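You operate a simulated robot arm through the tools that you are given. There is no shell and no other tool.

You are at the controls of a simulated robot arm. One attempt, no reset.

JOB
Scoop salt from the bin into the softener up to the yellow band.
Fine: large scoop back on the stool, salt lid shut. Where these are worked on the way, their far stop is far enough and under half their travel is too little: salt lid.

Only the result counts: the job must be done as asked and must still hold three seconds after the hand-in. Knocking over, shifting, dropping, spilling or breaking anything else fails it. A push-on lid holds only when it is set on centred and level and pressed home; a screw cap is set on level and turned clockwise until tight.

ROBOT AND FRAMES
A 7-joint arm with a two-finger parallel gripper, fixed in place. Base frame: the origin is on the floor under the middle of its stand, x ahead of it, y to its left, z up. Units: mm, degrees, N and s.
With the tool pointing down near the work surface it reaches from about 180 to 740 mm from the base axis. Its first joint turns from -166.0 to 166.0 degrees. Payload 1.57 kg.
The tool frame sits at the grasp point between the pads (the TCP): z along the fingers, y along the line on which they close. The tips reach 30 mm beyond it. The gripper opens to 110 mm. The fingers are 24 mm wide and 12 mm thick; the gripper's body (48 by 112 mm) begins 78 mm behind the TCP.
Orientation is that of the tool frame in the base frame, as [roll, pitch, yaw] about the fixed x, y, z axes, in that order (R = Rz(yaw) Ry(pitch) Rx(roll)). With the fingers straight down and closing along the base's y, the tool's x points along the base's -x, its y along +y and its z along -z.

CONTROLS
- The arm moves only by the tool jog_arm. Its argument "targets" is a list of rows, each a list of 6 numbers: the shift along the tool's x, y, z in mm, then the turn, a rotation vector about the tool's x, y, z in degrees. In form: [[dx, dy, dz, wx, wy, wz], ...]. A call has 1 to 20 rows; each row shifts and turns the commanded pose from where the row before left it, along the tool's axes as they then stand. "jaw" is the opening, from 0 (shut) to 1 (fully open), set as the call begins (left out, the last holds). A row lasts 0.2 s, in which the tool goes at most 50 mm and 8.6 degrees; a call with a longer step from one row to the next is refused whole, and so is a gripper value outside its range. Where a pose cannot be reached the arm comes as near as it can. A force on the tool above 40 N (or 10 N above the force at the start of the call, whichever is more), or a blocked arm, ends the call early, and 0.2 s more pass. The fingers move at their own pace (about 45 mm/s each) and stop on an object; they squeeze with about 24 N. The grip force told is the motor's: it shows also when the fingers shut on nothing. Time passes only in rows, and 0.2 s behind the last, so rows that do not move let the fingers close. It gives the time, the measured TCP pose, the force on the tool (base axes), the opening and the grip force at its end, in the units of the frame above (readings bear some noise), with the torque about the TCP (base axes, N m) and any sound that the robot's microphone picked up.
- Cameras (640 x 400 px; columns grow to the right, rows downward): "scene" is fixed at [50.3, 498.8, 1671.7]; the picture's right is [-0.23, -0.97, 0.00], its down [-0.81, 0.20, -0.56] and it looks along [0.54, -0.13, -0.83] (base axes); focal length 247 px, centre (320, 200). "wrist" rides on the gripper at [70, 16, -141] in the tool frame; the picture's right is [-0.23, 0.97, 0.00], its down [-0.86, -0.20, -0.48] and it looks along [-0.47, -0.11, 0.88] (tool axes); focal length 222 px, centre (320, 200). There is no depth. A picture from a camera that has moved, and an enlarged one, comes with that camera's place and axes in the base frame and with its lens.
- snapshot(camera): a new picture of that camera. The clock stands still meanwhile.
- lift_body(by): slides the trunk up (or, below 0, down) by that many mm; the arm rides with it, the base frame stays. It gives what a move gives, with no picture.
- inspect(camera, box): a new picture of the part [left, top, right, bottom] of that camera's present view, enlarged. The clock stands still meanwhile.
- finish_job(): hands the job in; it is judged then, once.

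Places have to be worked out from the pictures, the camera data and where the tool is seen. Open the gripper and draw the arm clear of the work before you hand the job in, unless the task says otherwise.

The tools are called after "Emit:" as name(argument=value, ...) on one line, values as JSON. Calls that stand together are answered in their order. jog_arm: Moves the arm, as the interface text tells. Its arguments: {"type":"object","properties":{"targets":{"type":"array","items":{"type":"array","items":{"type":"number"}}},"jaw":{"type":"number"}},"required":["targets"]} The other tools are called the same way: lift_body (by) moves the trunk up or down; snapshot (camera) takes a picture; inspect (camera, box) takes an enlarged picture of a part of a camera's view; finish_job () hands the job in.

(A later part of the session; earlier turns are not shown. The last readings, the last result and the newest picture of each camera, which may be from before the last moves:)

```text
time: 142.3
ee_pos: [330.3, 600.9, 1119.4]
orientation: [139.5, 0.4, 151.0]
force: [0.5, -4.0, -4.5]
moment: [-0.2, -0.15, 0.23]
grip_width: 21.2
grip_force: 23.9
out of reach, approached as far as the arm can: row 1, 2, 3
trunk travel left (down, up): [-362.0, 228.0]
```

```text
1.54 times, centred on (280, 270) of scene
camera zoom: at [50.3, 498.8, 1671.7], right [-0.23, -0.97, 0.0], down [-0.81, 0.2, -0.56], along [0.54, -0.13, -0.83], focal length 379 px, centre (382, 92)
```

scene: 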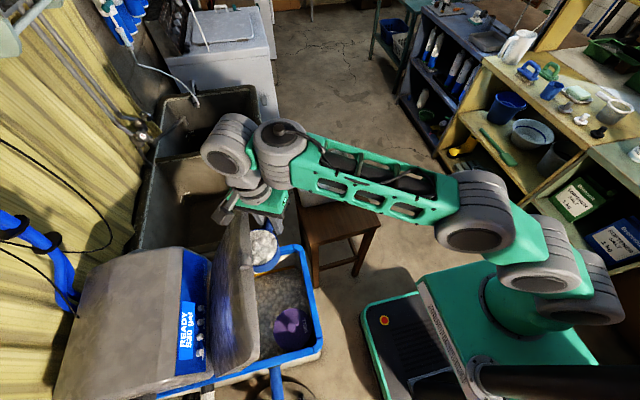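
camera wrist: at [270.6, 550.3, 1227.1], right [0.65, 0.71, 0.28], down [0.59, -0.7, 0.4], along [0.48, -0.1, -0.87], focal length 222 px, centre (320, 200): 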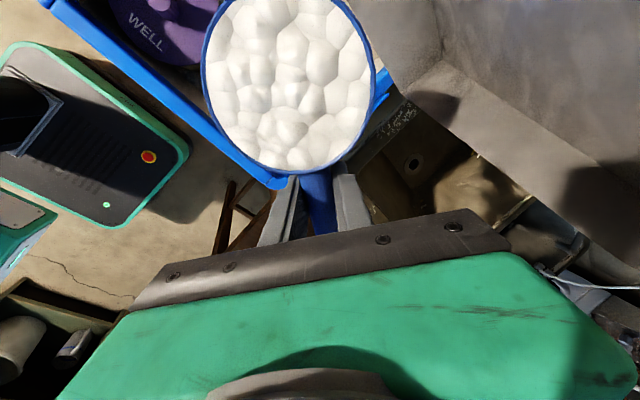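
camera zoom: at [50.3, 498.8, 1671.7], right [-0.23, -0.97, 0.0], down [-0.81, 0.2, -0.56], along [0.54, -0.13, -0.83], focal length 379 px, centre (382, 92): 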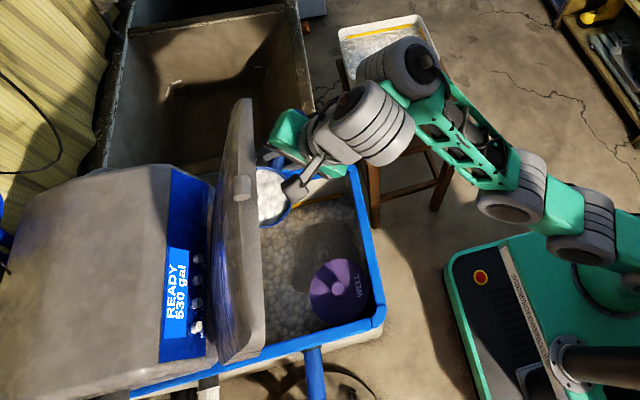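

The arm drifted deeper (y≈601) and the cup nudged the lid a bit further open, which is harmless. Salt is still in the scoop at about 45°. I'll lower the trunk and bring the scoop back toward the tank centre before tilting more.

Emit:
lift_body(by=-100)

Emit:
inspect(camera="scene", box=[180, 200, 340, 400])

Emit:
snapshot(camera="wrist")

```text
time: 143.7
ee_pos: [328.0, 599.7, 1020.1]
orientation: [139.4, 0.3, 151.2]
force: [-0.4, 0.5, -0.4]
moment: [-0.02, -0.01, -0.04]
grip_width: 20.7
grip_force: 23.9
trunk travel left (down, up): [-262.0, 328.0]
```

```text
2.00 times, centred on (260, 300) of scene
camera zoom: at [50.3, 498.8, 1671.7], right [-0.23, -0.97, 0.0], down [-0.81, 0.2, -0.56], along [0.54, -0.13, -0.83], focal length 493 px, centre (440, 0)
```

zoom: 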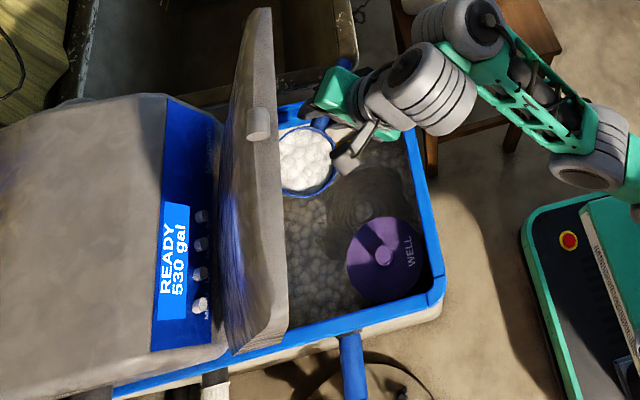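

```text
taken
camera wrist: at [227.8, 564.5, 1137.8], right [0.55, 0.54, 0.64], down [0.52, -0.82, 0.24], along [0.65, 0.2, -0.73], focal length 222 px, centre (320, 200)
```

wrist: 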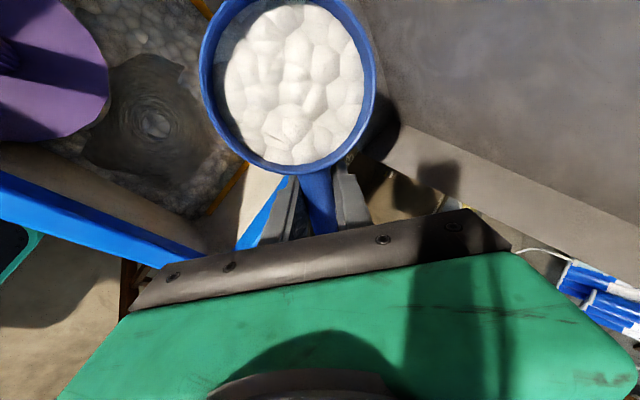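

Salt is pouring and landing well inside the tank, as the fresh mound near (256, 608) shows. I continue tilting while rising, with a slight pull back toward the base.

Emit:
jog_arm(targets=[[0, 11, -24, -8, 0, 0], [0, 14, -22, -8, 0, 0], [0, 17, -20, -8, 0, 0]])

Emit:
lift_body(by=-70)

Emit:
inspect(camera="scene", box=[180, 200, 340, 400])

Emit:
snapshot(camera="wrist")

```text
time: 144.4
ee_pos: [306.3, 567.5, 1135.9]
orientation: [128.8, -0.4, 150.9]
force: [-0.1, -0.1, -2.0]
moment: [-0.02, -0.04, -0.03]
grip_width: 21.1
grip_force: 23.6
out of reach, approached as far as the arm can: row 1, 2, 3
trunk travel left (down, up): [-262.0, 328.0]
```

```text
time: 145.5
ee_pos: [306.1, 566.6, 1068.6]
orientation: [128.5, -0.5, 151.0]
force: [0.8, 0.6, -0.1]
moment: [0.0, -0.02, 0.0]
grip_width: 21.1
grip_force: 24.1
trunk travel left (down, up): [-192.0, 398.0]
```

```text
2.00 times, centred on (260, 300) of scene
camera zoom: at [50.3, 498.8, 1671.7], right [-0.23, -0.97, 0.0], down [-0.81, 0.2, -0.56], along [0.54, -0.13, -0.83], focal length 493 px, centre (440, 0)
```

zoom: 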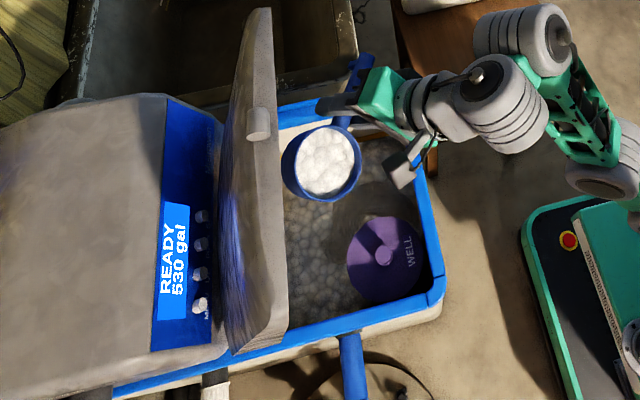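

```text
taken
camera wrist: at [195.9, 512.4, 1168.4], right [0.5, 0.42, 0.76], down [0.51, -0.85, 0.14], along [0.7, 0.32, -0.63], focal length 222 px, centre (320, 200)
```

wrist: 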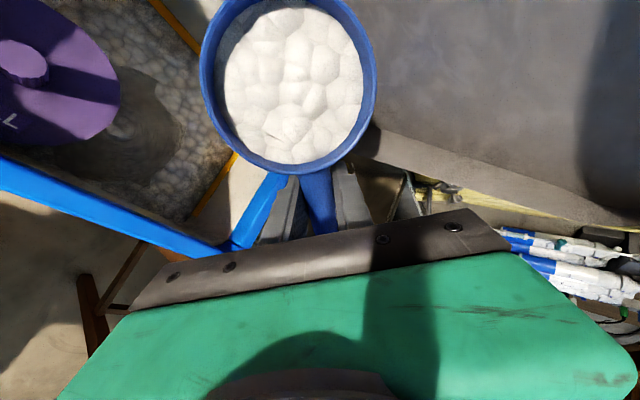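

Now about 56° of roll and part of the load is out. The arm drifted toward the WELL cap, so I shift +x by 40 mm to keep the stream over open salt, then keep tilting.

Emit:
jog_arm(targets=[[-18, 6, 7.5, 0, 0, 0], [-18, 6, 7.5, 0, 0, 0], [0, 19, -16, -7, 0, 0], [0, 20, -14, -7, 0, 0]])

Emit:
inspect(camera="scene", box=[180, 200, 340, 400])

```text
time: 146.5
ee_pos: [362.2, 557.6, 1145.2]
orientation: [119.9, -0.8, 151.9]
force: [0.9, 0.3, -0.3]
moment: [-0.01, -0.04, 0.05]
grip_width: 21.0
grip_force: 23.9
out of reach, approached as far as the arm can: row 3, 4
trunk travel left (down, up): [-192.0, 398.0]
```

```text
2.00 times, centred on (260, 300) of scene
camera zoom: at [50.3, 498.8, 1671.7], right [-0.23, -0.97, 0.0], down [-0.81, 0.2, -0.56], along [0.54, -0.13, -0.83], focal length 493 px, centre (440, 0)
```

zoom: 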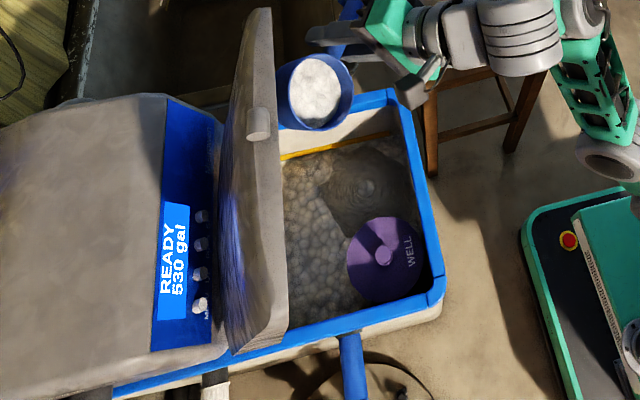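

The cup is near (302, 591) and the mound under it at about (280, 575), all inside the tank. Lowering the trunk again and tilting on.

Emit:
lift_body(by=-100)

Emit:
jog_arm(targets=[[0, 15, -8, -8, 0, 0], [0, 17, -5, -8, 0, 0], [0, 18, -3, -8, 0, 0]])

Emit:
inspect(camera="scene", box=[180, 200, 340, 400])

Emit:
snapshot(camera="wrist")

```text
time: 147.9
ee_pos: [362.0, 556.2, 1044.6]
orientation: [120.0, -0.8, 151.9]
force: [0.2, -0.2, -0.7]
moment: [-0.02, 0.0, -0.02]
grip_width: 20.9
grip_force: 23.8
trunk travel left (down, up): [-92.0, 498.0]
```

```text
time: 148.7
ee_pos: [408.5, 575.8, 1173.7]
orientation: [95.7, -0.9, 151.9]
force: [-4.7, -4.0, -2.6]
moment: [-0.06, -0.19, 0.38]
grip_width: 20.9
grip_force: 23.7
out of reach, approached as far as the arm can: row 1, 2, 3
trunk travel left (down, up): [-92.0, 498.0]
```

```text
2.00 times, centred on (260, 300) of scene
camera zoom: at [50.3, 498.8, 1671.7], right [-0.23, -0.97, 0.0], down [-0.81, 0.2, -0.56], along [0.54, -0.13, -0.83], focal length 493 px, centre (440, 0)
```

zoom: 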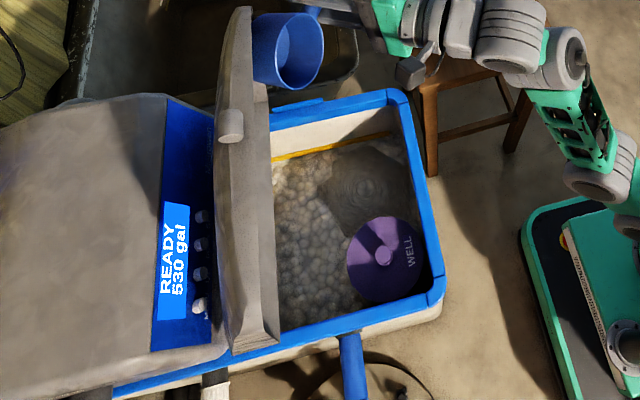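

```text
taken
camera wrist: at [281.8, 485.0, 1204.8], right [0.26, -0.03, 0.97], down [0.52, -0.84, -0.16], along [0.81, 0.54, -0.2], focal length 222 px, centre (320, 200)
```

wrist: 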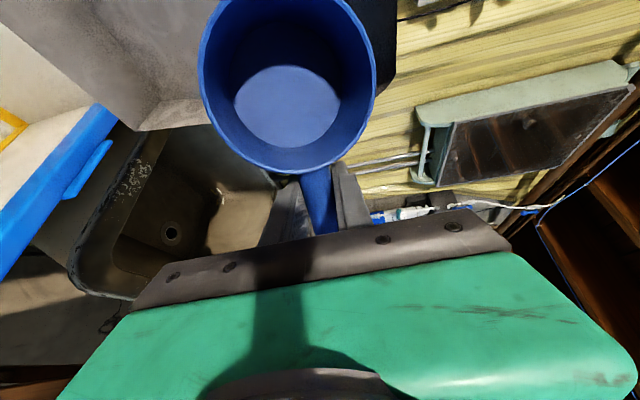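

The scoop is empty now and the mound sits in open tank area. I'll back away toward the base from the lid before un-tilting.

Emit:
jog_arm(targets=[[0, -4, -25, 0, 0, 0], [0, -4, -30, 0, 0, 0], [0, -4, -30, 0, 0, 0], [0, -4, -30, 0, 0, 0]])

Emit:
snapshot(camera="scene")

Emit:
inspect(camera="scene", box=[240, 240, 330, 370])

```text
time: 149.7
ee_pos: [380.7, 486.1, 1214.8]
orientation: [96.2, -0.9, 152.0]
force: [-0.4, 0.1, -0.8]
moment: [0.01, 0.0, -0.01]
grip_width: 21.2
grip_force: 23.9
out of reach, approached as far as the arm can: row 1, 2, 3, 4
trunk travel left (down, up): [-92.0, 498.0]
```

```text
taken
```

scene: 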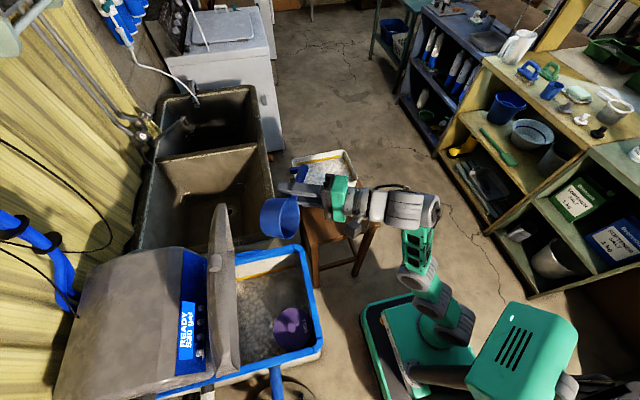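

```text
3.08 times, centred on (285, 305) of scene
camera zoom: at [50.3, 498.8, 1671.7], right [-0.23, -0.97, 0.0], down [-0.81, 0.2, -0.56], along [0.54, -0.13, -0.83], focal length 759 px, centre (428, -123)
```

zoom: 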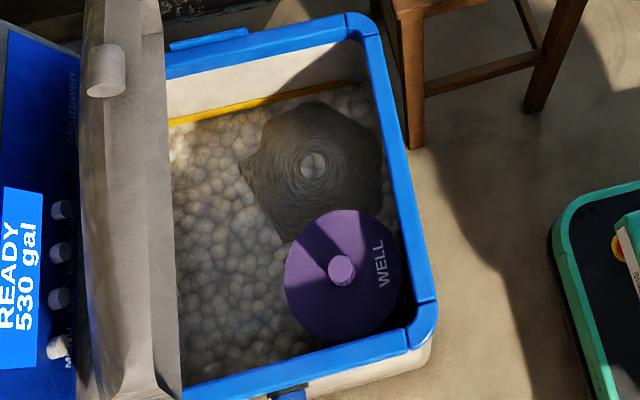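

The tank shows a cone of fresh salt near (277, 578), nothing spilled on the rim, and the lid now stands almost vertical. I'll raise the trunk and un-tilt the hand to go back for another scoop.

Emit:
lift_body(by=300)

Emit:
jog_arm(targets=[[0, -30, 2, 8, 0, 0], [0, -30, 6, 8, 0, 0], [0, -28, 12, 8, 0, 0], [0, -27, 16, 8, 0, 0], [0, -25, 19, 8, 0, 0], [0, -22, 22, 8, 0, 0], [0, -19, 25, 8, 0, 0], [0, -15, 28, 8, 0, 0], [0, -10, 30, 8, 0, 0], [0, -5, 30, 8, 0, 0], [0, -2, 30, 8, 0, 0]])

Emit:
snapshot(camera="scene")

```text
time: 152.7
ee_pos: [382.9, 484.5, 1514.9]
orientation: [96.2, -0.8, 151.9]
force: [-0.6, 0.7, -0.6]
moment: [0.0, 0.0, 0.02]
grip_width: 21.2
grip_force: 24.2
trunk travel left (down, up): [-392.0, 198.0]
```

```text
time: 155.1
ee_pos: [384.3, 366.2, 1046.5]
orientation: [-175.9, -0.9, 152.2]
force: [0.7, -1.4, -0.6]
moment: [0.01, 0.04, -0.01]
grip_width: 21.0
grip_force: 23.8
out of reach, approached as far as the arm can: row 3, 4, 5, 6, 7, 8, 9, 10
trunk travel left (down, up): [-392.0, 198.0]
```

```text
taken
```

scene: 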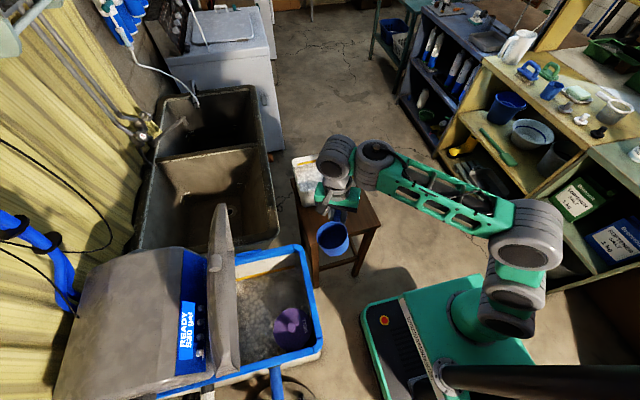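

Emit:
inspect(camera="scene", box=[280, 170, 400, 270])

Emit:
inspect(camera="wrist", box=[180, 0, 540, 220])

```text
4.00 times, centred on (340, 220) of scene
camera zoom: at [50.3, 498.8, 1671.7], right [-0.23, -0.97, 0.0], down [-0.81, 0.2, -0.56], along [0.54, -0.13, -0.83], focal length 987 px, centre (240, 120)
```

zoom: 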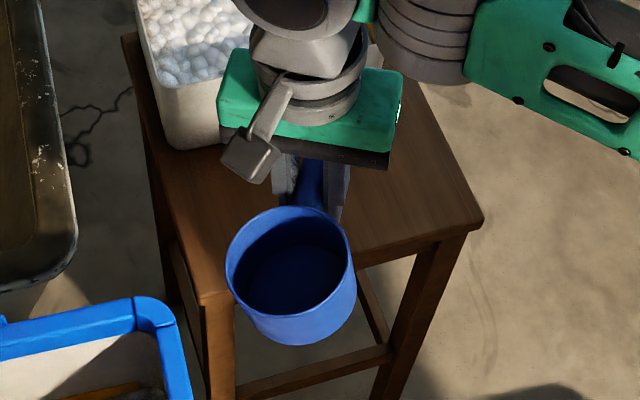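

```text
1.78 times, centred on (360, 110) of wrist
camera zoom: at [337.0, 421.1, 1187.0], right [0.65, 0.75, -0.08], down [0.69, -0.55, 0.48], along [0.32, -0.36, -0.88], focal length 395 px, centre (249, 360)
```

zoom: 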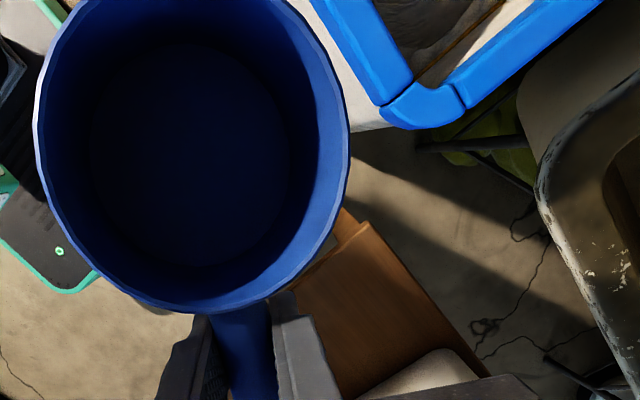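

The scoop is in the same position in the grip, and empty. I'll raise the trunk, turn back about the vertical, and return over the bin.

Emit:
lift_body(by=194)

Emit:
jog_arm(targets=[[0, 1.8, 26, 0, -0.7, 0], [0, 1.8, 26, 0, -0.04, 7.98], [0, 1.8, 26, 0, 0.56, 7.98], [0, 1.8, 26, 0, 0.56, 7.98], [0, 1.8, 26, 0, 0.56, 7.98], [0, 1.8, 26, 0, 0.56, 7.98], [0, 1.8, 26, 0, 0.56, 7.98], [0, 1.8, 26, 0, 0.56, 7.98], [0, 1.8, 26, 0, 0.56, 7.98], [0, 0, 0, 0, 0.56, 7.98]])

```text
time: 157.2
ee_pos: [384.7, 365.2, 1239.8]
orientation: [-176.0, -0.9, 152.1]
force: [0.3, 0.4, -0.7]
moment: [-0.02, 0.01, -0.03]
grip_width: 21.2
grip_force: 24.1
trunk travel left (down, up): [-586.0, 4.0]
```

```text
time: 159.4
ee_pos: [386.6, 365.4, 1006.6]
orientation: [-176.4, 0.2, 80.0]
force: [0.3, -0.1, -0.6]
moment: [-0.01, 0.02, 0.02]
grip_width: 21.0
grip_force: 23.3
trunk travel left (down, up): [-586.0, 4.0]
```

Emit:
jog_arm(targets=[[-4, 32, 8, 0, 0, 0], [-4, 32, 8, 0, 0, 0], [-4, 32, 8, 0, 0, 0], [-4, 32, 8, 0, 0, 0], [-4, 32, 8, 0, 0, 0], [-4, 32, 8, 0, 0, 0], [-4, 32, 8, 0, 0, 0]])

Emit:
jog_arm(targets=[[3, 20, -1, -1.2, 0, 0], [3, 20, -0.5, -1.2, 0, 0], [3, 20, 0, -1.2, 0, 0], [3, 17, 0, 0, 0, 0]])

Emit:
inspect(camera="wrist", box=[180, 0, 540, 220])

```text
time: 161.0
ee_pos: [599.5, 298.3, 937.3]
orientation: [-176.3, 0.2, 80.2]
force: [0.2, 0.4, -0.5]
moment: [-0.04, -0.02, 0.0]
grip_width: 21.2
grip_force: 24.1
trunk travel left (down, up): [-586.0, 4.0]
```

```text
time: 162.0
ee_pos: [676.6, 297.7, 936.9]
orientation: [-180.0, 0.3, 80.1]
force: [0.8, 0.2, -1.0]
moment: [0.0, 0.02, -0.02]
grip_width: 20.9
grip_force: 23.6
trunk travel left (down, up): [-586.0, 4.0]
```

```text
1.78 times, centred on (360, 110) of wrist
camera zoom: at [703.8, 364.1, 1076.7], right [0.92, -0.39, 0.0], down [-0.34, -0.81, 0.48], along [-0.19, -0.44, -0.88], focal length 395 px, centre (249, 360)
```

zoom: 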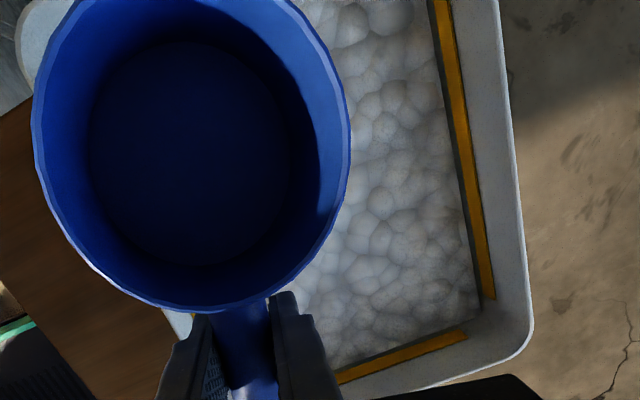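

The scoop rolled a few degrees in the grip from touching the lid, but it's fine for dipping. Lowering into the salt again, slightly deeper this time.

Emit:
lift_body(by=-80)

Emit:
lift_body(by=-66)

Emit:
inspect(camera="wrist", box=[180, 0, 540, 220])

Emit:
lift_body(by=80)

Emit:
inspect(camera="wrist", box=[180, 0, 540, 220])

```text
time: 163.2
ee_pos: [675.2, 298.2, 856.9]
orientation: [180.0, 0.1, 80.0]
force: [0.4, -0.1, -1.1]
moment: [-0.03, -0.02, -0.03]
grip_width: 21.0
grip_force: 23.9
trunk travel left (down, up): [-506.0, 84.0]
```

```text
time: 164.2
ee_pos: [676.4, 297.7, 791.3]
orientation: [179.9, 0.2, 80.1]
force: [1.4, 1.2, 8.8]
moment: [0.27, 0.62, -0.06]
grip_width: 21.0
grip_force: 24.3
trunk travel left (down, up): [-440.0, 150.0]
```

```text
1.78 times, centred on (360, 110) of wrist
camera zoom: at [703.1, 363.9, 933.0], right [0.92, -0.39, 0.0], down [-0.34, -0.81, 0.48], along [-0.19, -0.44, -0.88], focal length 395 px, centre (249, 360)
```

zoom: 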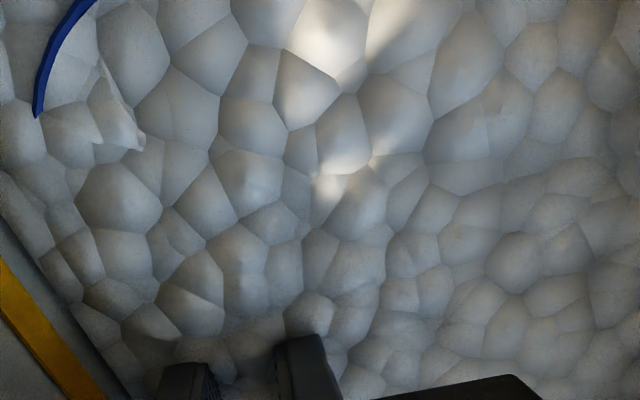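

```text
time: 165.4
ee_pos: [675.7, 296.9, 869.0]
orientation: [-179.9, 0.3, 80.1]
force: [-0.1, -0.7, -0.1]
moment: [-0.04, 0.0, 0.01]
grip_width: 20.9
grip_force: 23.7
trunk travel left (down, up): [-520.0, 70.0]
```

```text
1.78 times, centred on (360, 110) of wrist
camera zoom: at [703.2, 364.0, 1010.0], right [0.92, -0.39, 0.0], down [-0.34, -0.81, 0.48], along [-0.19, -0.44, -0.88], focal length 395 px, centre (249, 360)
```

zoom: 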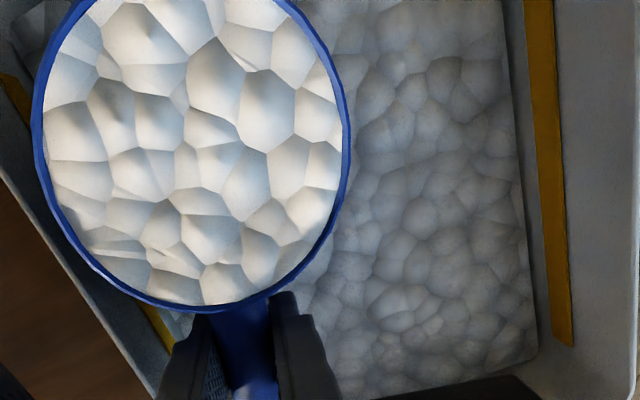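

Full again. There was a light touch of the hand on the bin's rim at the lowest point, so I won't go deeper than that. Raising and carrying back as before, keeping the scoop level.

Emit:
lift_body(by=69)

Emit:
jog_arm(targets=[[-1, -10, 0, 0, 0, 0], [-1.5, -15, 0, 0, 0, 0], [-2.5, -17, 0, 0, 0, 0], [-2.5, -17, 0, 0, 0, 0], [-2.5, -18, 0, 0, 0, 0], [0, -20, -9, 0, 0, 0], [0, -20, -9, 0, 0, 0], [0, -20, -9, 0, 0, 0], [0, -20, -9, 0, 0, 0], [0, -20, -9, 0, 0, 0], [0, -17, -9, 0, 0, 0]])

Emit:
inspect(camera="wrist", box=[180, 0, 540, 220])

Emit:
inspect(camera="scene", box=[280, 110, 410, 230])

```text
time: 166.4
ee_pos: [674.8, 298.3, 938.9]
orientation: [-179.9, 0.1, 80.1]
force: [0.8, 0.5, -0.1]
moment: [-0.03, -0.01, -0.02]
grip_width: 20.9
grip_force: 23.6
trunk travel left (down, up): [-589.0, 1.0]
```

```text
time: 168.8
ee_pos: [482.1, 322.1, 993.5]
orientation: [-179.9, 0.3, 80.1]
force: [-0.9, -0.3, -2.0]
moment: [-0.05, 0.01, -0.04]
grip_width: 20.9
grip_force: 24.3
trunk travel left (down, up): [-589.0, 1.0]
```

```text
1.78 times, centred on (360, 110) of wrist
camera zoom: at [510.1, 387.7, 1134.3], right [0.92, -0.39, 0.0], down [-0.34, -0.81, 0.48], along [-0.19, -0.44, -0.88], focal length 395 px, centre (249, 360)
```

zoom: 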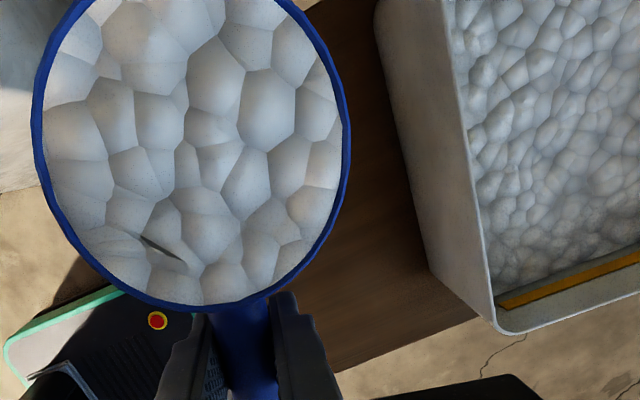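

```text
3.33 times, centred on (345, 170) of scene
camera zoom: at [50.3, 498.8, 1671.7], right [-0.23, -0.97, 0.0], down [-0.81, 0.2, -0.56], along [0.54, -0.13, -0.83], focal length 822 px, centre (237, 300)
```

zoom: 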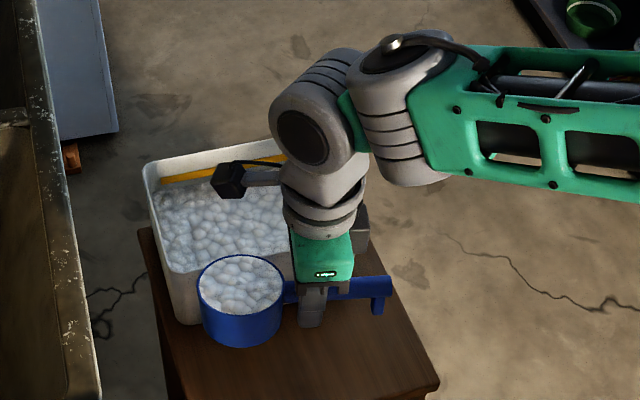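

Still brim-full with nothing dropped. Turning about the vertical while rising, then on to the tank.

Emit:
jog_arm(targets=[[0, 0, -17, 0, 0, -7.9], [0, 0, -17, 0, 0, -7.9], [0, 0, -17, 0, 0, -7.9], [0, 0, -17, 0, 0, -7.9], [0, 0, -17, 0, 0, -7.9], [0, 0, -17, 0, 0, -7.9], [0, 0, -17, 0, 0, -7.9], [0, 0, -17, 0, 0, -7.9], [0, 0, -17, 0, 0, -7.9]])

Emit:
jog_arm(targets=[[20, 11, 0, 0, 0, 0], [24, 13, 0, 0, 0, 0], [24, 13, 0, 0, 0, 0], [24, 13, 0, 0, 0, 0], [24, 13, 0, 0, 0, 0], [24, 13, 0, 0, 0, 0], [24, 13, 0, 0, 0, 0], [24, 13, 0, 0, 0, 0]])

Emit:
snapshot(camera="scene")

```text
time: 170.8
ee_pos: [483.1, 321.3, 1146.3]
orientation: [-179.8, 0.0, 151.3]
force: [-0.7, 0.7, -0.4]
moment: [0.0, -0.02, -0.01]
grip_width: 21.1
grip_force: 23.8
trunk travel left (down, up): [-589.0, 1.0]
```

```text
time: 172.7
ee_pos: [366.6, 502.4, 1144.5]
orientation: [-179.8, 0.0, 151.2]
force: [-0.4, 0.6, -1.0]
moment: [0.01, -0.06, -0.03]
grip_width: 20.9
grip_force: 24.0
trunk travel left (down, up): [-589.0, 1.0]
```

```text
taken
```

scene: 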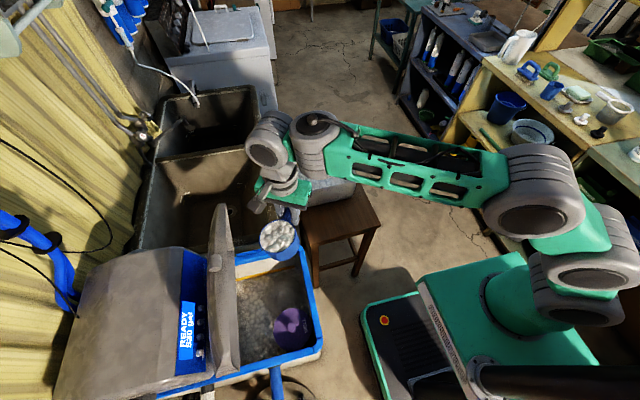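

Emit:
jog_arm(targets=[[23, 13.5, 0, 0, 0, 0], [23, 13.5, 0, 0, 0, 0], [0, 0, -20, 0, 0, 0], [0, 0, -20, 0, 0, 0], [0, 0, -20, 0, 0, 0]])

Emit:
lift_body(by=-140)

Emit:
jog_arm(targets=[[0, 2, -35, -8, 0, 0], [0, 7, -34, -8, 0, 0], [0, 12, -33, -8, 0, 0]])

Emit:
inspect(camera="scene", box=[180, 140, 380, 400])

```text
time: 173.8
ee_pos: [339.3, 547.3, 1205.4]
orientation: [-179.7, -0.1, 151.3]
force: [-0.3, 0.1, -1.4]
moment: [0.01, -0.04, -0.01]
grip_width: 20.9
grip_force: 23.9
trunk travel left (down, up): [-589.0, 1.0]
```

```text
time: 175.5
ee_pos: [341.3, 547.4, 1064.8]
orientation: [-179.8, 0.1, 151.1]
force: [-0.2, 0.5, -1.2]
moment: [-0.03, 0.01, 0.01]
grip_width: 20.9
grip_force: 24.4
trunk travel left (down, up): [-449.0, 141.0]
```

```text
time: 176.3
ee_pos: [345.1, 554.7, 1170.1]
orientation: [156.1, -0.1, 151.2]
force: [-0.5, 0.4, -1.1]
moment: [-0.02, -0.03, 0.03]
grip_width: 21.0
grip_force: 23.8
trunk travel left (down, up): [-449.0, 141.0]
```

```text
1.54 times, centred on (280, 270) of scene
camera zoom: at [50.3, 498.8, 1671.7], right [-0.23, -0.97, 0.0], down [-0.81, 0.2, -0.56], along [0.54, -0.13, -0.83], focal length 379 px, centre (382, 92)
```

zoom: 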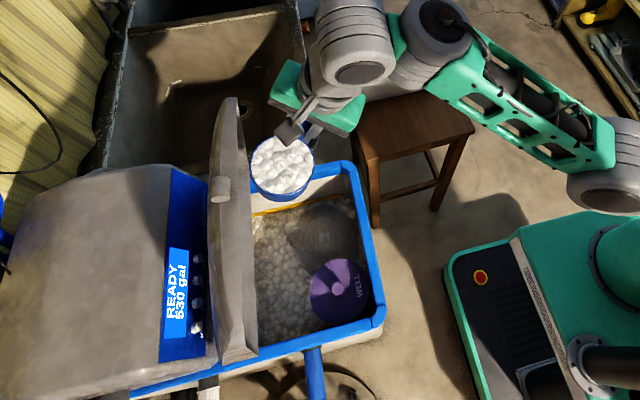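

Tilting with no reach complaints using the bigger rise per step. Lower the trunk and continue the roll.

Emit:
lift_body(by=-110)

Emit:
jog_arm(targets=[[0, 14.2, -32, -8, 0, 0], [0, 18.5, -29.7, -8, 0, 0], [0, 22.5, -26.8, -8, 0, 0]])

Emit:
lift_body(by=-110)

Emit:
inspect(camera="scene", box=[180, 200, 340, 400])

```text
time: 177.7
ee_pos: [344.7, 553.9, 1060.7]
orientation: [156.2, 0.0, 151.1]
force: [0.4, -1.0, -1.4]
moment: [0.0, -0.01, 0.02]
grip_width: 21.2
grip_force: 23.6
trunk travel left (down, up): [-339.0, 251.0]
```

```text
time: 178.5
ee_pos: [335.8, 571.9, 1173.0]
orientation: [132.3, 0.0, 151.2]
force: [-0.5, 0.2, -0.6]
moment: [-0.02, -0.02, 0.0]
grip_width: 21.0
grip_force: 24.1
out of reach, approached as far as the arm can: row 2
trunk travel left (down, up): [-339.0, 251.0]
```

```text
time: 180.0
ee_pos: [334.9, 572.2, 1063.7]
orientation: [132.3, 0.0, 151.2]
force: [0.5, -1.3, -0.8]
moment: [-0.03, -0.03, -0.04]
grip_width: 21.1
grip_force: 24.1
trunk travel left (down, up): [-229.0, 361.0]
```

```text
2.00 times, centred on (260, 300) of scene
camera zoom: at [50.3, 498.8, 1671.7], right [-0.23, -0.97, 0.0], down [-0.81, 0.2, -0.56], along [0.54, -0.13, -0.83], focal length 493 px, centre (440, 0)
```

zoom: 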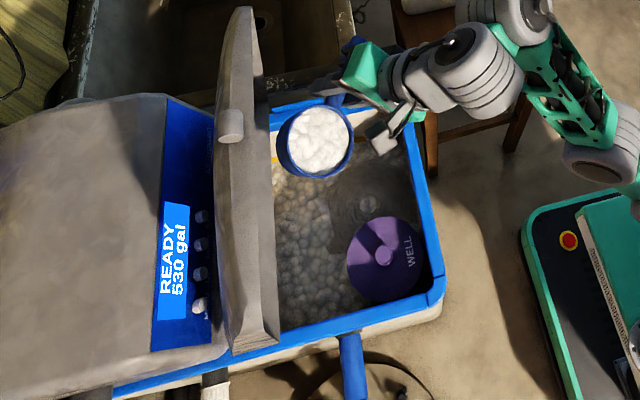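

Steady and on target, with the cup near (275, 605). Next tilt stage.

Emit:
jog_arm(targets=[[0, 23, -27, -8, 0, 0], [0, 26, -24, -8, 0, 0], [0, 29, -20, -8, 0, 0]])

Emit:
lift_body(by=-110)

Emit:
inspect(camera="scene", box=[180, 200, 340, 400])

Emit:
snapshot(camera="wrist")

```text
time: 180.8
ee_pos: [357.7, 537.8, 1240.1]
orientation: [113.2, -0.5, 152.4]
force: [0.7, 0.7, -0.4]
moment: [-0.05, -0.05, 0.01]
grip_width: 21.1
grip_force: 24.5
out of reach, approached as far as the arm can: row 1, 2, 3
trunk travel left (down, up): [-229.0, 361.0]
```

```text
time: 182.2
ee_pos: [356.0, 536.7, 1130.3]
orientation: [113.3, -0.5, 152.3]
force: [0.4, 0.1, -0.5]
moment: [0.01, -0.07, 0.01]
grip_width: 21.0
grip_force: 23.7
trunk travel left (down, up): [-119.0, 471.0]
```

```text
2.00 times, centred on (260, 300) of scene
camera zoom: at [50.3, 498.8, 1671.7], right [-0.23, -0.97, 0.0], down [-0.81, 0.2, -0.56], along [0.54, -0.13, -0.83], focal length 493 px, centre (440, 0)
```

zoom: 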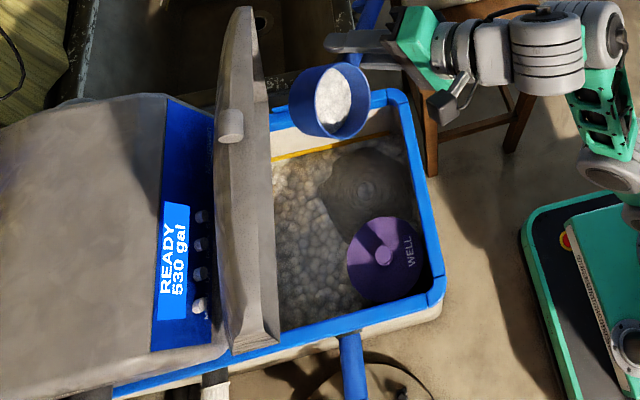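

```text
taken
camera wrist: at [237.2, 460.5, 1201.6], right [0.39, 0.23, 0.89], down [0.52, -0.86, 0.0], along [0.76, 0.46, -0.45], focal length 222 px, centre (320, 200)
```

wrist: 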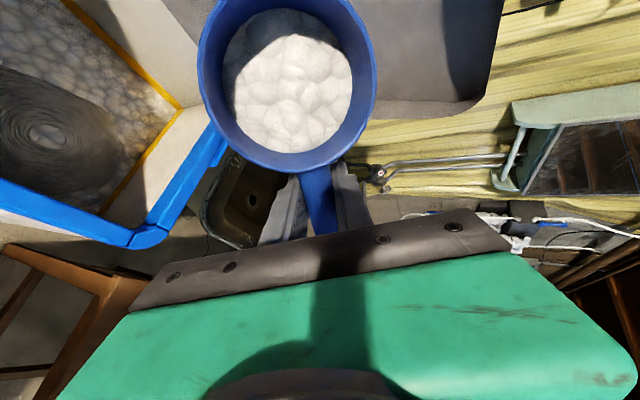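

About 62° of roll with roughly half out. The hand ended a bit high and close to the front wall, so I shift outward 30 mm and down 60 mm before tipping the rest.

Emit:
jog_arm(targets=[[0, -20, 25, 0, 0, 0], [0, -22, 26, 0, 0, 0]])

Emit:
jog_arm(targets=[[0, 20, -6, -8, 0, 0], [0, 22, -3, -8, 0, 0]])

Emit:
inspect(camera="scene", box=[180, 200, 340, 400])

Emit:
snapshot(camera="wrist")

```text
time: 182.8
ee_pos: [389.2, 565.2, 1104.8]
orientation: [113.8, -0.6, 152.7]
force: [-0.1, -0.6, -0.2]
moment: [0.0, -0.03, 0.02]
grip_width: 21.2
grip_force: 24.1
out of reach, approached as far as the arm can: row 1, 2
trunk travel left (down, up): [-119.0, 471.0]
```

```text
time: 183.4
ee_pos: [415.2, 585.2, 1183.9]
orientation: [97.3, -0.4, 152.3]
force: [-3.1, -3.6, -3.0]
moment: [-0.06, -0.15, 0.29]
grip_width: 20.9
grip_force: 23.9
out of reach, approached as far as the arm can: row 1, 2
trunk travel left (down, up): [-119.0, 471.0]
```

```text
2.00 times, centred on (260, 300) of scene
camera zoom: at [50.3, 498.8, 1671.7], right [-0.23, -0.97, 0.0], down [-0.81, 0.2, -0.56], along [0.54, -0.13, -0.83], focal length 493 px, centre (440, 0)
```

zoom: 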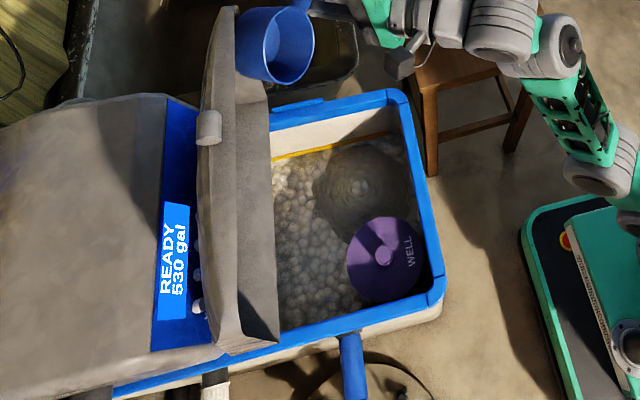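

```text
taken
camera wrist: at [288.5, 494.2, 1217.8], right [0.27, 0.0, 0.96], down [0.52, -0.84, -0.14], along [0.81, 0.54, -0.22], focal length 222 px, centre (320, 200)
```

wrist: 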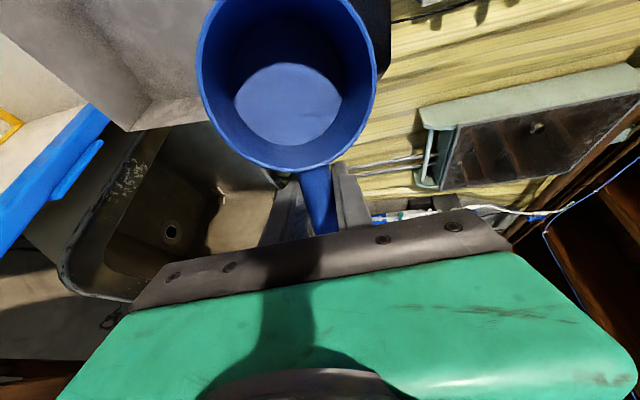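

Empty again. I back away from the lid and check the tank and surroundings.

Emit:
jog_arm(targets=[[0, -4, -25, 0, 0, 0], [0, -4, -30, 0, 0, 0], [0, -4, -30, 0, 0, 0], [0, -4, -30, 0, 0, 0]])

Emit:
inspect(camera="scene", box=[240, 240, 330, 370])

Emit:
inspect(camera="scene", box=[150, 130, 350, 290])

Emit:
snapshot(camera="wrist")

```text
time: 184.4
ee_pos: [387.5, 494.9, 1227.5]
orientation: [97.6, -0.5, 152.4]
force: [0.3, 0.0, -1.3]
moment: [-0.03, -0.04, -0.01]
grip_width: 21.0
grip_force: 24.4
out of reach, approached as far as the arm can: row 1, 2, 3, 4
trunk travel left (down, up): [-119.0, 471.0]
```

```text
3.08 times, centred on (285, 305) of scene
camera zoom: at [50.3, 498.8, 1671.7], right [-0.23, -0.97, 0.0], down [-0.81, 0.2, -0.56], along [0.54, -0.13, -0.83], focal length 759 px, centre (428, -123)
```

zoom: 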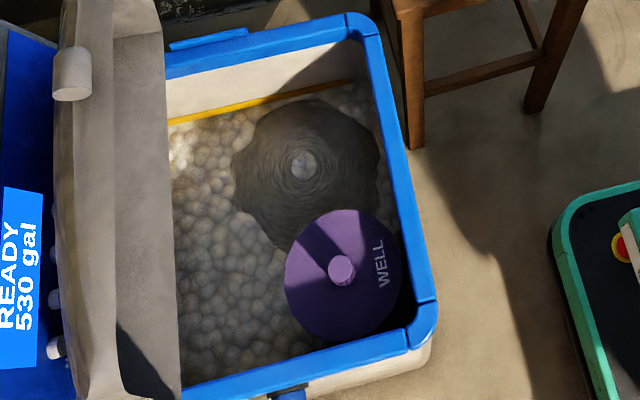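

```text
2.50 times, centred on (250, 210) of scene
camera zoom: at [50.3, 498.8, 1671.7], right [-0.23, -0.97, 0.0], down [-0.81, 0.2, -0.56], along [0.54, -0.13, -0.83], focal length 617 px, centre (495, 175)
```

zoom: 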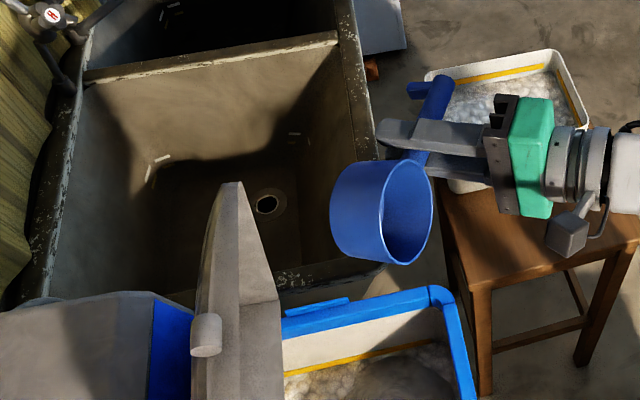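

```text
taken
camera wrist: at [260.6, 403.9, 1263.0], right [0.27, 0.0, 0.96], down [0.53, -0.84, -0.14], along [0.81, 0.54, -0.23], focal length 222 px, centre (320, 200)
```

wrist: 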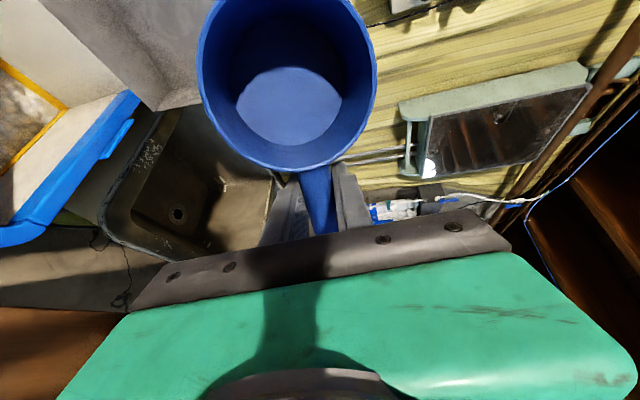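

No salt on the rim, sink or floor; the cone of salt is growing inside the tank. I'll go back for a third scoop by the same route.

Emit:
lift_body(by=300)

Emit:
jog_arm(targets=[[0, -30, 2, 8, 0, 0], [0, -30, 6, 8, 0, 0], [0, -28, 12, 8, 0, 0], [0, -27, 16, 8, 0, 0], [0, -25, 19, 8, 0, 0], [0, -22, 22, 8, 0, 0], [0, -19, 25, 8, 0, 0], [0, -15, 28, 8, 0, 0], [0, -10, 30, 8, 0, 0], [0, -5, 30, 8, 0, 0], [0, 0, 30, 2.4, 0, 0]])

Emit:
lift_body(by=171)

```text
time: 187.4
ee_pos: [386.1, 494.2, 1527.9]
orientation: [97.6, -0.5, 152.3]
force: [0.0, -0.3, -0.4]
moment: [-0.02, -0.04, -0.03]
grip_width: 20.9
grip_force: 23.7
trunk travel left (down, up): [-419.0, 171.0]
```

```text
time: 189.8
ee_pos: [396.2, 377.5, 1066.7]
orientation: [-180.0, -0.4, 152.4]
force: [-0.2, -1.1, -0.5]
moment: [0.03, -0.09, 0.01]
grip_width: 21.0
grip_force: 24.0
out of reach, approached as far as the arm can: row 3, 4, 5, 6, 7, 8, 9, 10
trunk travel left (down, up): [-419.0, 171.0]
```

```text
time: 191.7
ee_pos: [397.5, 375.6, 1236.3]
orientation: [179.9, -0.5, 152.4]
force: [-0.2, -0.2, -0.4]
moment: [0.0, -0.04, -0.01]
grip_width: 21.1
grip_force: 24.0
trunk travel left (down, up): [-590.0, 0.0]
```

Emit:
inspect(camera="wrist", box=[180, 0, 540, 220])

Emit:
inspect(camera="scene", box=[260, 150, 400, 270])

```text
1.78 times, centred on (360, 110) of wrist
camera zoom: at [343.2, 422.8, 1378.0], right [0.65, 0.76, 0.0], down [0.67, -0.57, 0.47], along [0.36, -0.31, -0.88], focal length 395 px, centre (249, 360)
```

zoom: 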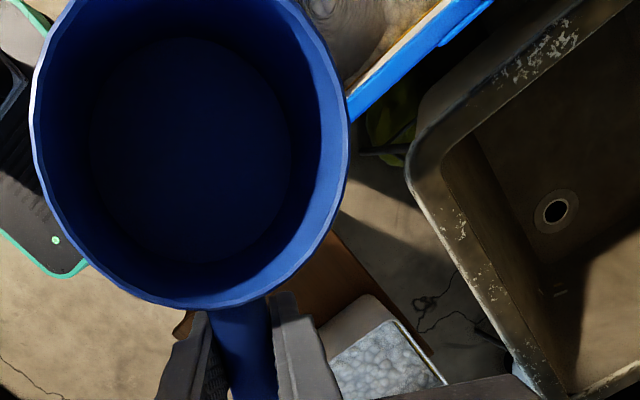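

```text
3.33 times, centred on (330, 210) of scene
camera zoom: at [50.3, 498.8, 1671.7], right [-0.23, -0.97, 0.0], down [-0.81, 0.2, -0.56], along [0.54, -0.13, -0.83], focal length 822 px, centre (287, 167)
```

zoom: 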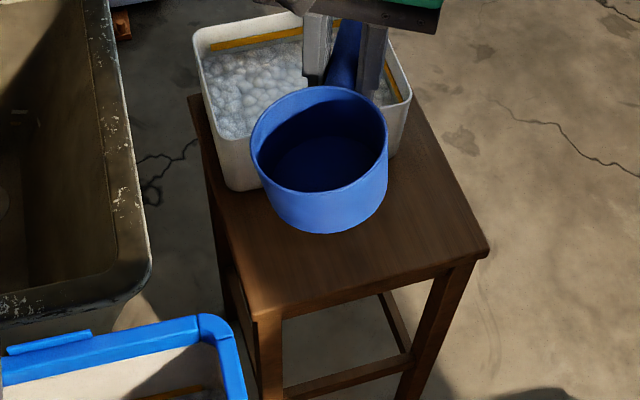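

Same pose in the grip. Continuing back to the bin.

Emit:
jog_arm(targets=[[0, 0, 26, 0, -0.7, 8.04], [0, 0, 26, 0, 0, 8.04], [0, 0, 26, 0, 0, 8.04], [0, 0, 26, 0, 0, 8.04], [0, 0, 26, 0, 0, 8.04], [0, 0, 26, 0, 0, 8.04], [0, 0, 26, 0, 0, 8.04], [0, 0, 26, 0, 0, 8.04], [0, 0, 26, 0, 0, 8.04]])

Emit:
jog_arm(targets=[[-5, 30, 8, 0, 0, 0], [-5, 30, 8, 0, 0, 0], [-5, 30, 8, 0, 0, 0], [-5, 30, 8, 0, 0, 0], [-5, 30, 8, 0, 0, 0], [-5, 30, 8, 0, 0, 0], [-5, 30, 8, 0, 0, 0]])

```text
time: 193.7
ee_pos: [401.3, 382.7, 1008.9]
orientation: [179.8, 0.0, 79.8]
force: [0.5, 0.2, -0.3]
moment: [-0.02, 0.0, 0.01]
grip_width: 20.9
grip_force: 24.1
out of reach, approached as far as the arm can: row 6
trunk travel left (down, up): [-590.0, 0.0]
```

```text
time: 195.3
ee_pos: [602.7, 310.4, 953.0]
orientation: [179.9, 0.1, 80.1]
force: [0.2, -0.2, -0.9]
moment: [-0.02, 0.0, 0.0]
grip_width: 20.9
grip_force: 24.4
trunk travel left (down, up): [-590.0, 0.0]
```

Emit:
jog_arm(targets=[[0, 19, 4, 0, 0, 0], [0, 19, 4, 0, 0, 0], [0, 19, 4, 0, 0, 0], [0, 18.5, 3, 0, 0, 0]])

Emit:
inspect(camera="wrist", box=[180, 0, 540, 220])

Emit:
inspect(camera="scene", box=[240, 240, 330, 370])

```text
time: 196.3
ee_pos: [675.4, 296.4, 940.3]
orientation: [179.8, 0.1, 80.1]
force: [0.4, 0.3, 0.2]
moment: [-0.04, 0.03, 0.01]
grip_width: 21.0
grip_force: 23.7
trunk travel left (down, up): [-590.0, 0.0]
```

```text
1.78 times, centred on (360, 110) of wrist
camera zoom: at [703.5, 363.2, 1080.4], right [0.92, -0.39, 0.0], down [-0.35, -0.81, 0.48], along [-0.18, -0.44, -0.88], focal length 395 px, centre (249, 360)
```

zoom: 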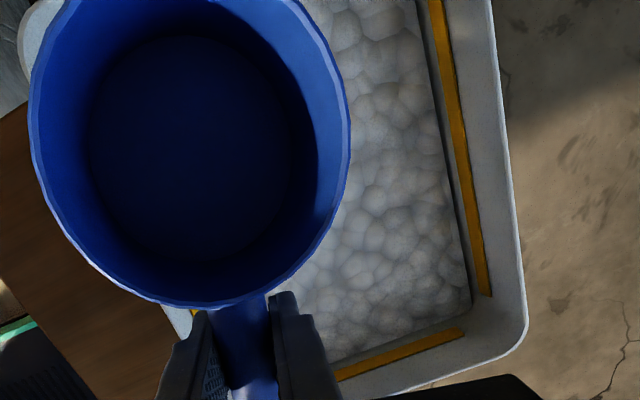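

```text
3.08 times, centred on (285, 305) of scene
camera zoom: at [50.3, 498.8, 1671.7], right [-0.23, -0.97, 0.0], down [-0.81, 0.2, -0.56], along [0.54, -0.13, -0.83], focal length 759 px, centre (428, -123)
```

zoom: 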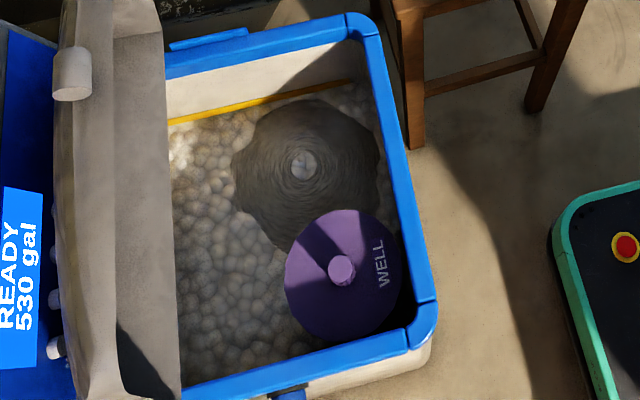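

Emit:
inspect(camera="wrist", box=[410, 60, 490, 180])

Emit:
lift_body(by=-80)

Emit:
lift_body(by=-66)

Emit:
inspect(camera="wrist", box=[180, 0, 540, 220])

```text
3.33 times, centred on (450, 120) of wrist
camera zoom: at [703.5, 363.2, 1080.4], right [0.92, -0.39, 0.0], down [-0.35, -0.81, 0.48], along [-0.18, -0.44, -0.88], focal length 740 px, centre (-113, 467)
```

zoom: 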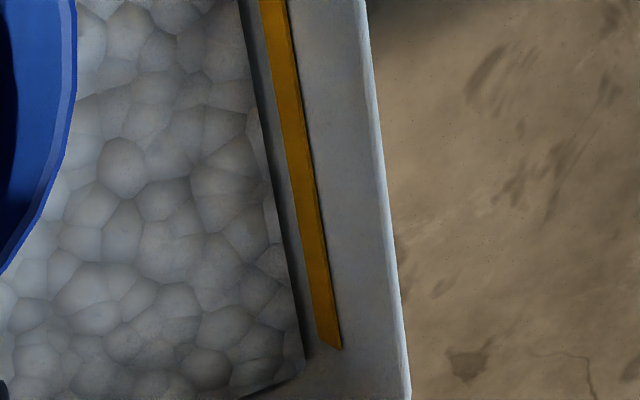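

```text
time: 197.5
ee_pos: [675.9, 297.5, 859.9]
orientation: [179.8, 0.0, 80.2]
force: [0.7, 0.6, -0.2]
moment: [0.0, -0.01, 0.0]
grip_width: 20.9
grip_force: 23.7
trunk travel left (down, up): [-510.0, 80.0]
```

```text
time: 198.5
ee_pos: [675.9, 296.7, 793.4]
orientation: [179.8, 0.1, 80.1]
force: [0.1, 0.6, -0.9]
moment: [-0.02, -0.04, -0.02]
grip_width: 20.7
grip_force: 24.3
trunk travel left (down, up): [-444.0, 146.0]
```

```text
1.78 times, centred on (360, 110) of wrist
camera zoom: at [703.0, 363.1, 934.4], right [0.92, -0.39, 0.0], down [-0.35, -0.81, 0.48], along [-0.18, -0.44, -0.88], focal length 395 px, centre (249, 360)
```

zoom: 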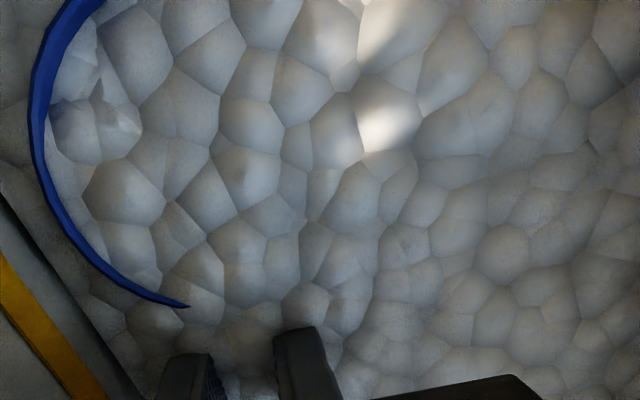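

Nearly all of the rim is under and there's no contact. Raising to check the third load.

Emit:
lift_body(by=80)

Emit:
inspect(camera="wrist", box=[180, 0, 540, 220])

Emit:
lift_body(by=66)

Emit:
jog_arm(targets=[[-1, -10, 0, 0, 0, 0], [-1.5, -15, 0, 0, 0, 0], [-2.5, -17, 0, 0, 0, 0], [-2.5, -17, 0, 0, 0, 0], [-2.5, -18, 0, 0, 0, 0], [0, -20, -9, 0, 0, 0], [0, -20, -9, 0, 0, 0], [0, -20, -9, 0, 0, 0], [0, -20, -9, 0, 0, 0], [0, -20, -9, 0, 0, 0], [0, -17, -9, 0, 0, 0]])

Emit:
jog_arm(targets=[[0, 0, -17, 0, 0, -7.9], [0, 0, -17, 0, 0, -7.9], [0, 0, -17, 0, 0, -7.9], [0, 0, -17, 0, 0, -7.9], [0, 0, -17, 0, 0, -7.9], [0, 0, -17, 0, 0, -7.9], [0, 0, -17, 0, 0, -7.9], [0, 0, -17, 0, 0, -7.9], [0, 0, -17, 0, 0, -7.9]])

```text
time: 199.7
ee_pos: [674.8, 297.1, 872.9]
orientation: [179.8, 0.1, 80.2]
force: [-0.2, -0.8, -1.3]
moment: [-0.05, 0.02, -0.03]
grip_width: 21.1
grip_force: 24.1
trunk travel left (down, up): [-524.0, 66.0]
```

```text
1.78 times, centred on (360, 110) of wrist
camera zoom: at [703.0, 363.1, 1014.0], right [0.92, -0.39, 0.0], down [-0.34, -0.81, 0.48], along [-0.19, -0.44, -0.88], focal length 395 px, centre (249, 360)
```

zoom: 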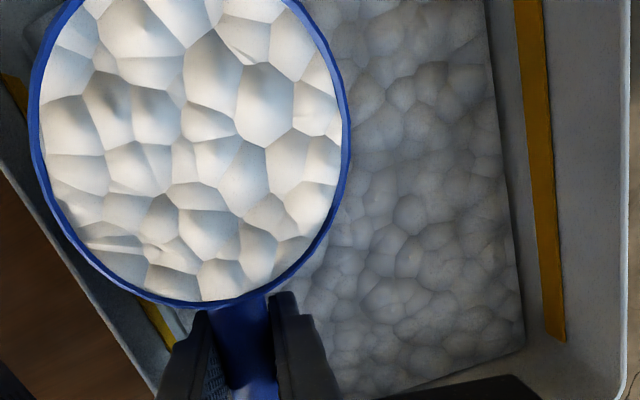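

```text
time: 200.7
ee_pos: [676.3, 295.8, 938.4]
orientation: [179.8, 0.0, 80.0]
force: [-0.1, 0.7, -0.9]
moment: [-0.03, 0.04, 0.01]
grip_width: 20.9
grip_force: 24.0
trunk travel left (down, up): [-590.0, 0.0]
```

```text
time: 203.1
ee_pos: [482.7, 320.4, 993.5]
orientation: [179.7, 0.2, 80.0]
force: [0.4, -0.5, -1.1]
moment: [-0.02, -0.01, -0.01]
grip_width: 21.1
grip_force: 23.6
trunk travel left (down, up): [-590.0, 0.0]
```

```text
time: 205.1
ee_pos: [481.2, 320.7, 1145.1]
orientation: [180.0, 0.3, 151.4]
force: [-0.3, 0.0, -0.8]
moment: [-0.02, -0.02, 0.01]
grip_width: 21.0
grip_force: 24.3
trunk travel left (down, up): [-590.0, 0.0]
```

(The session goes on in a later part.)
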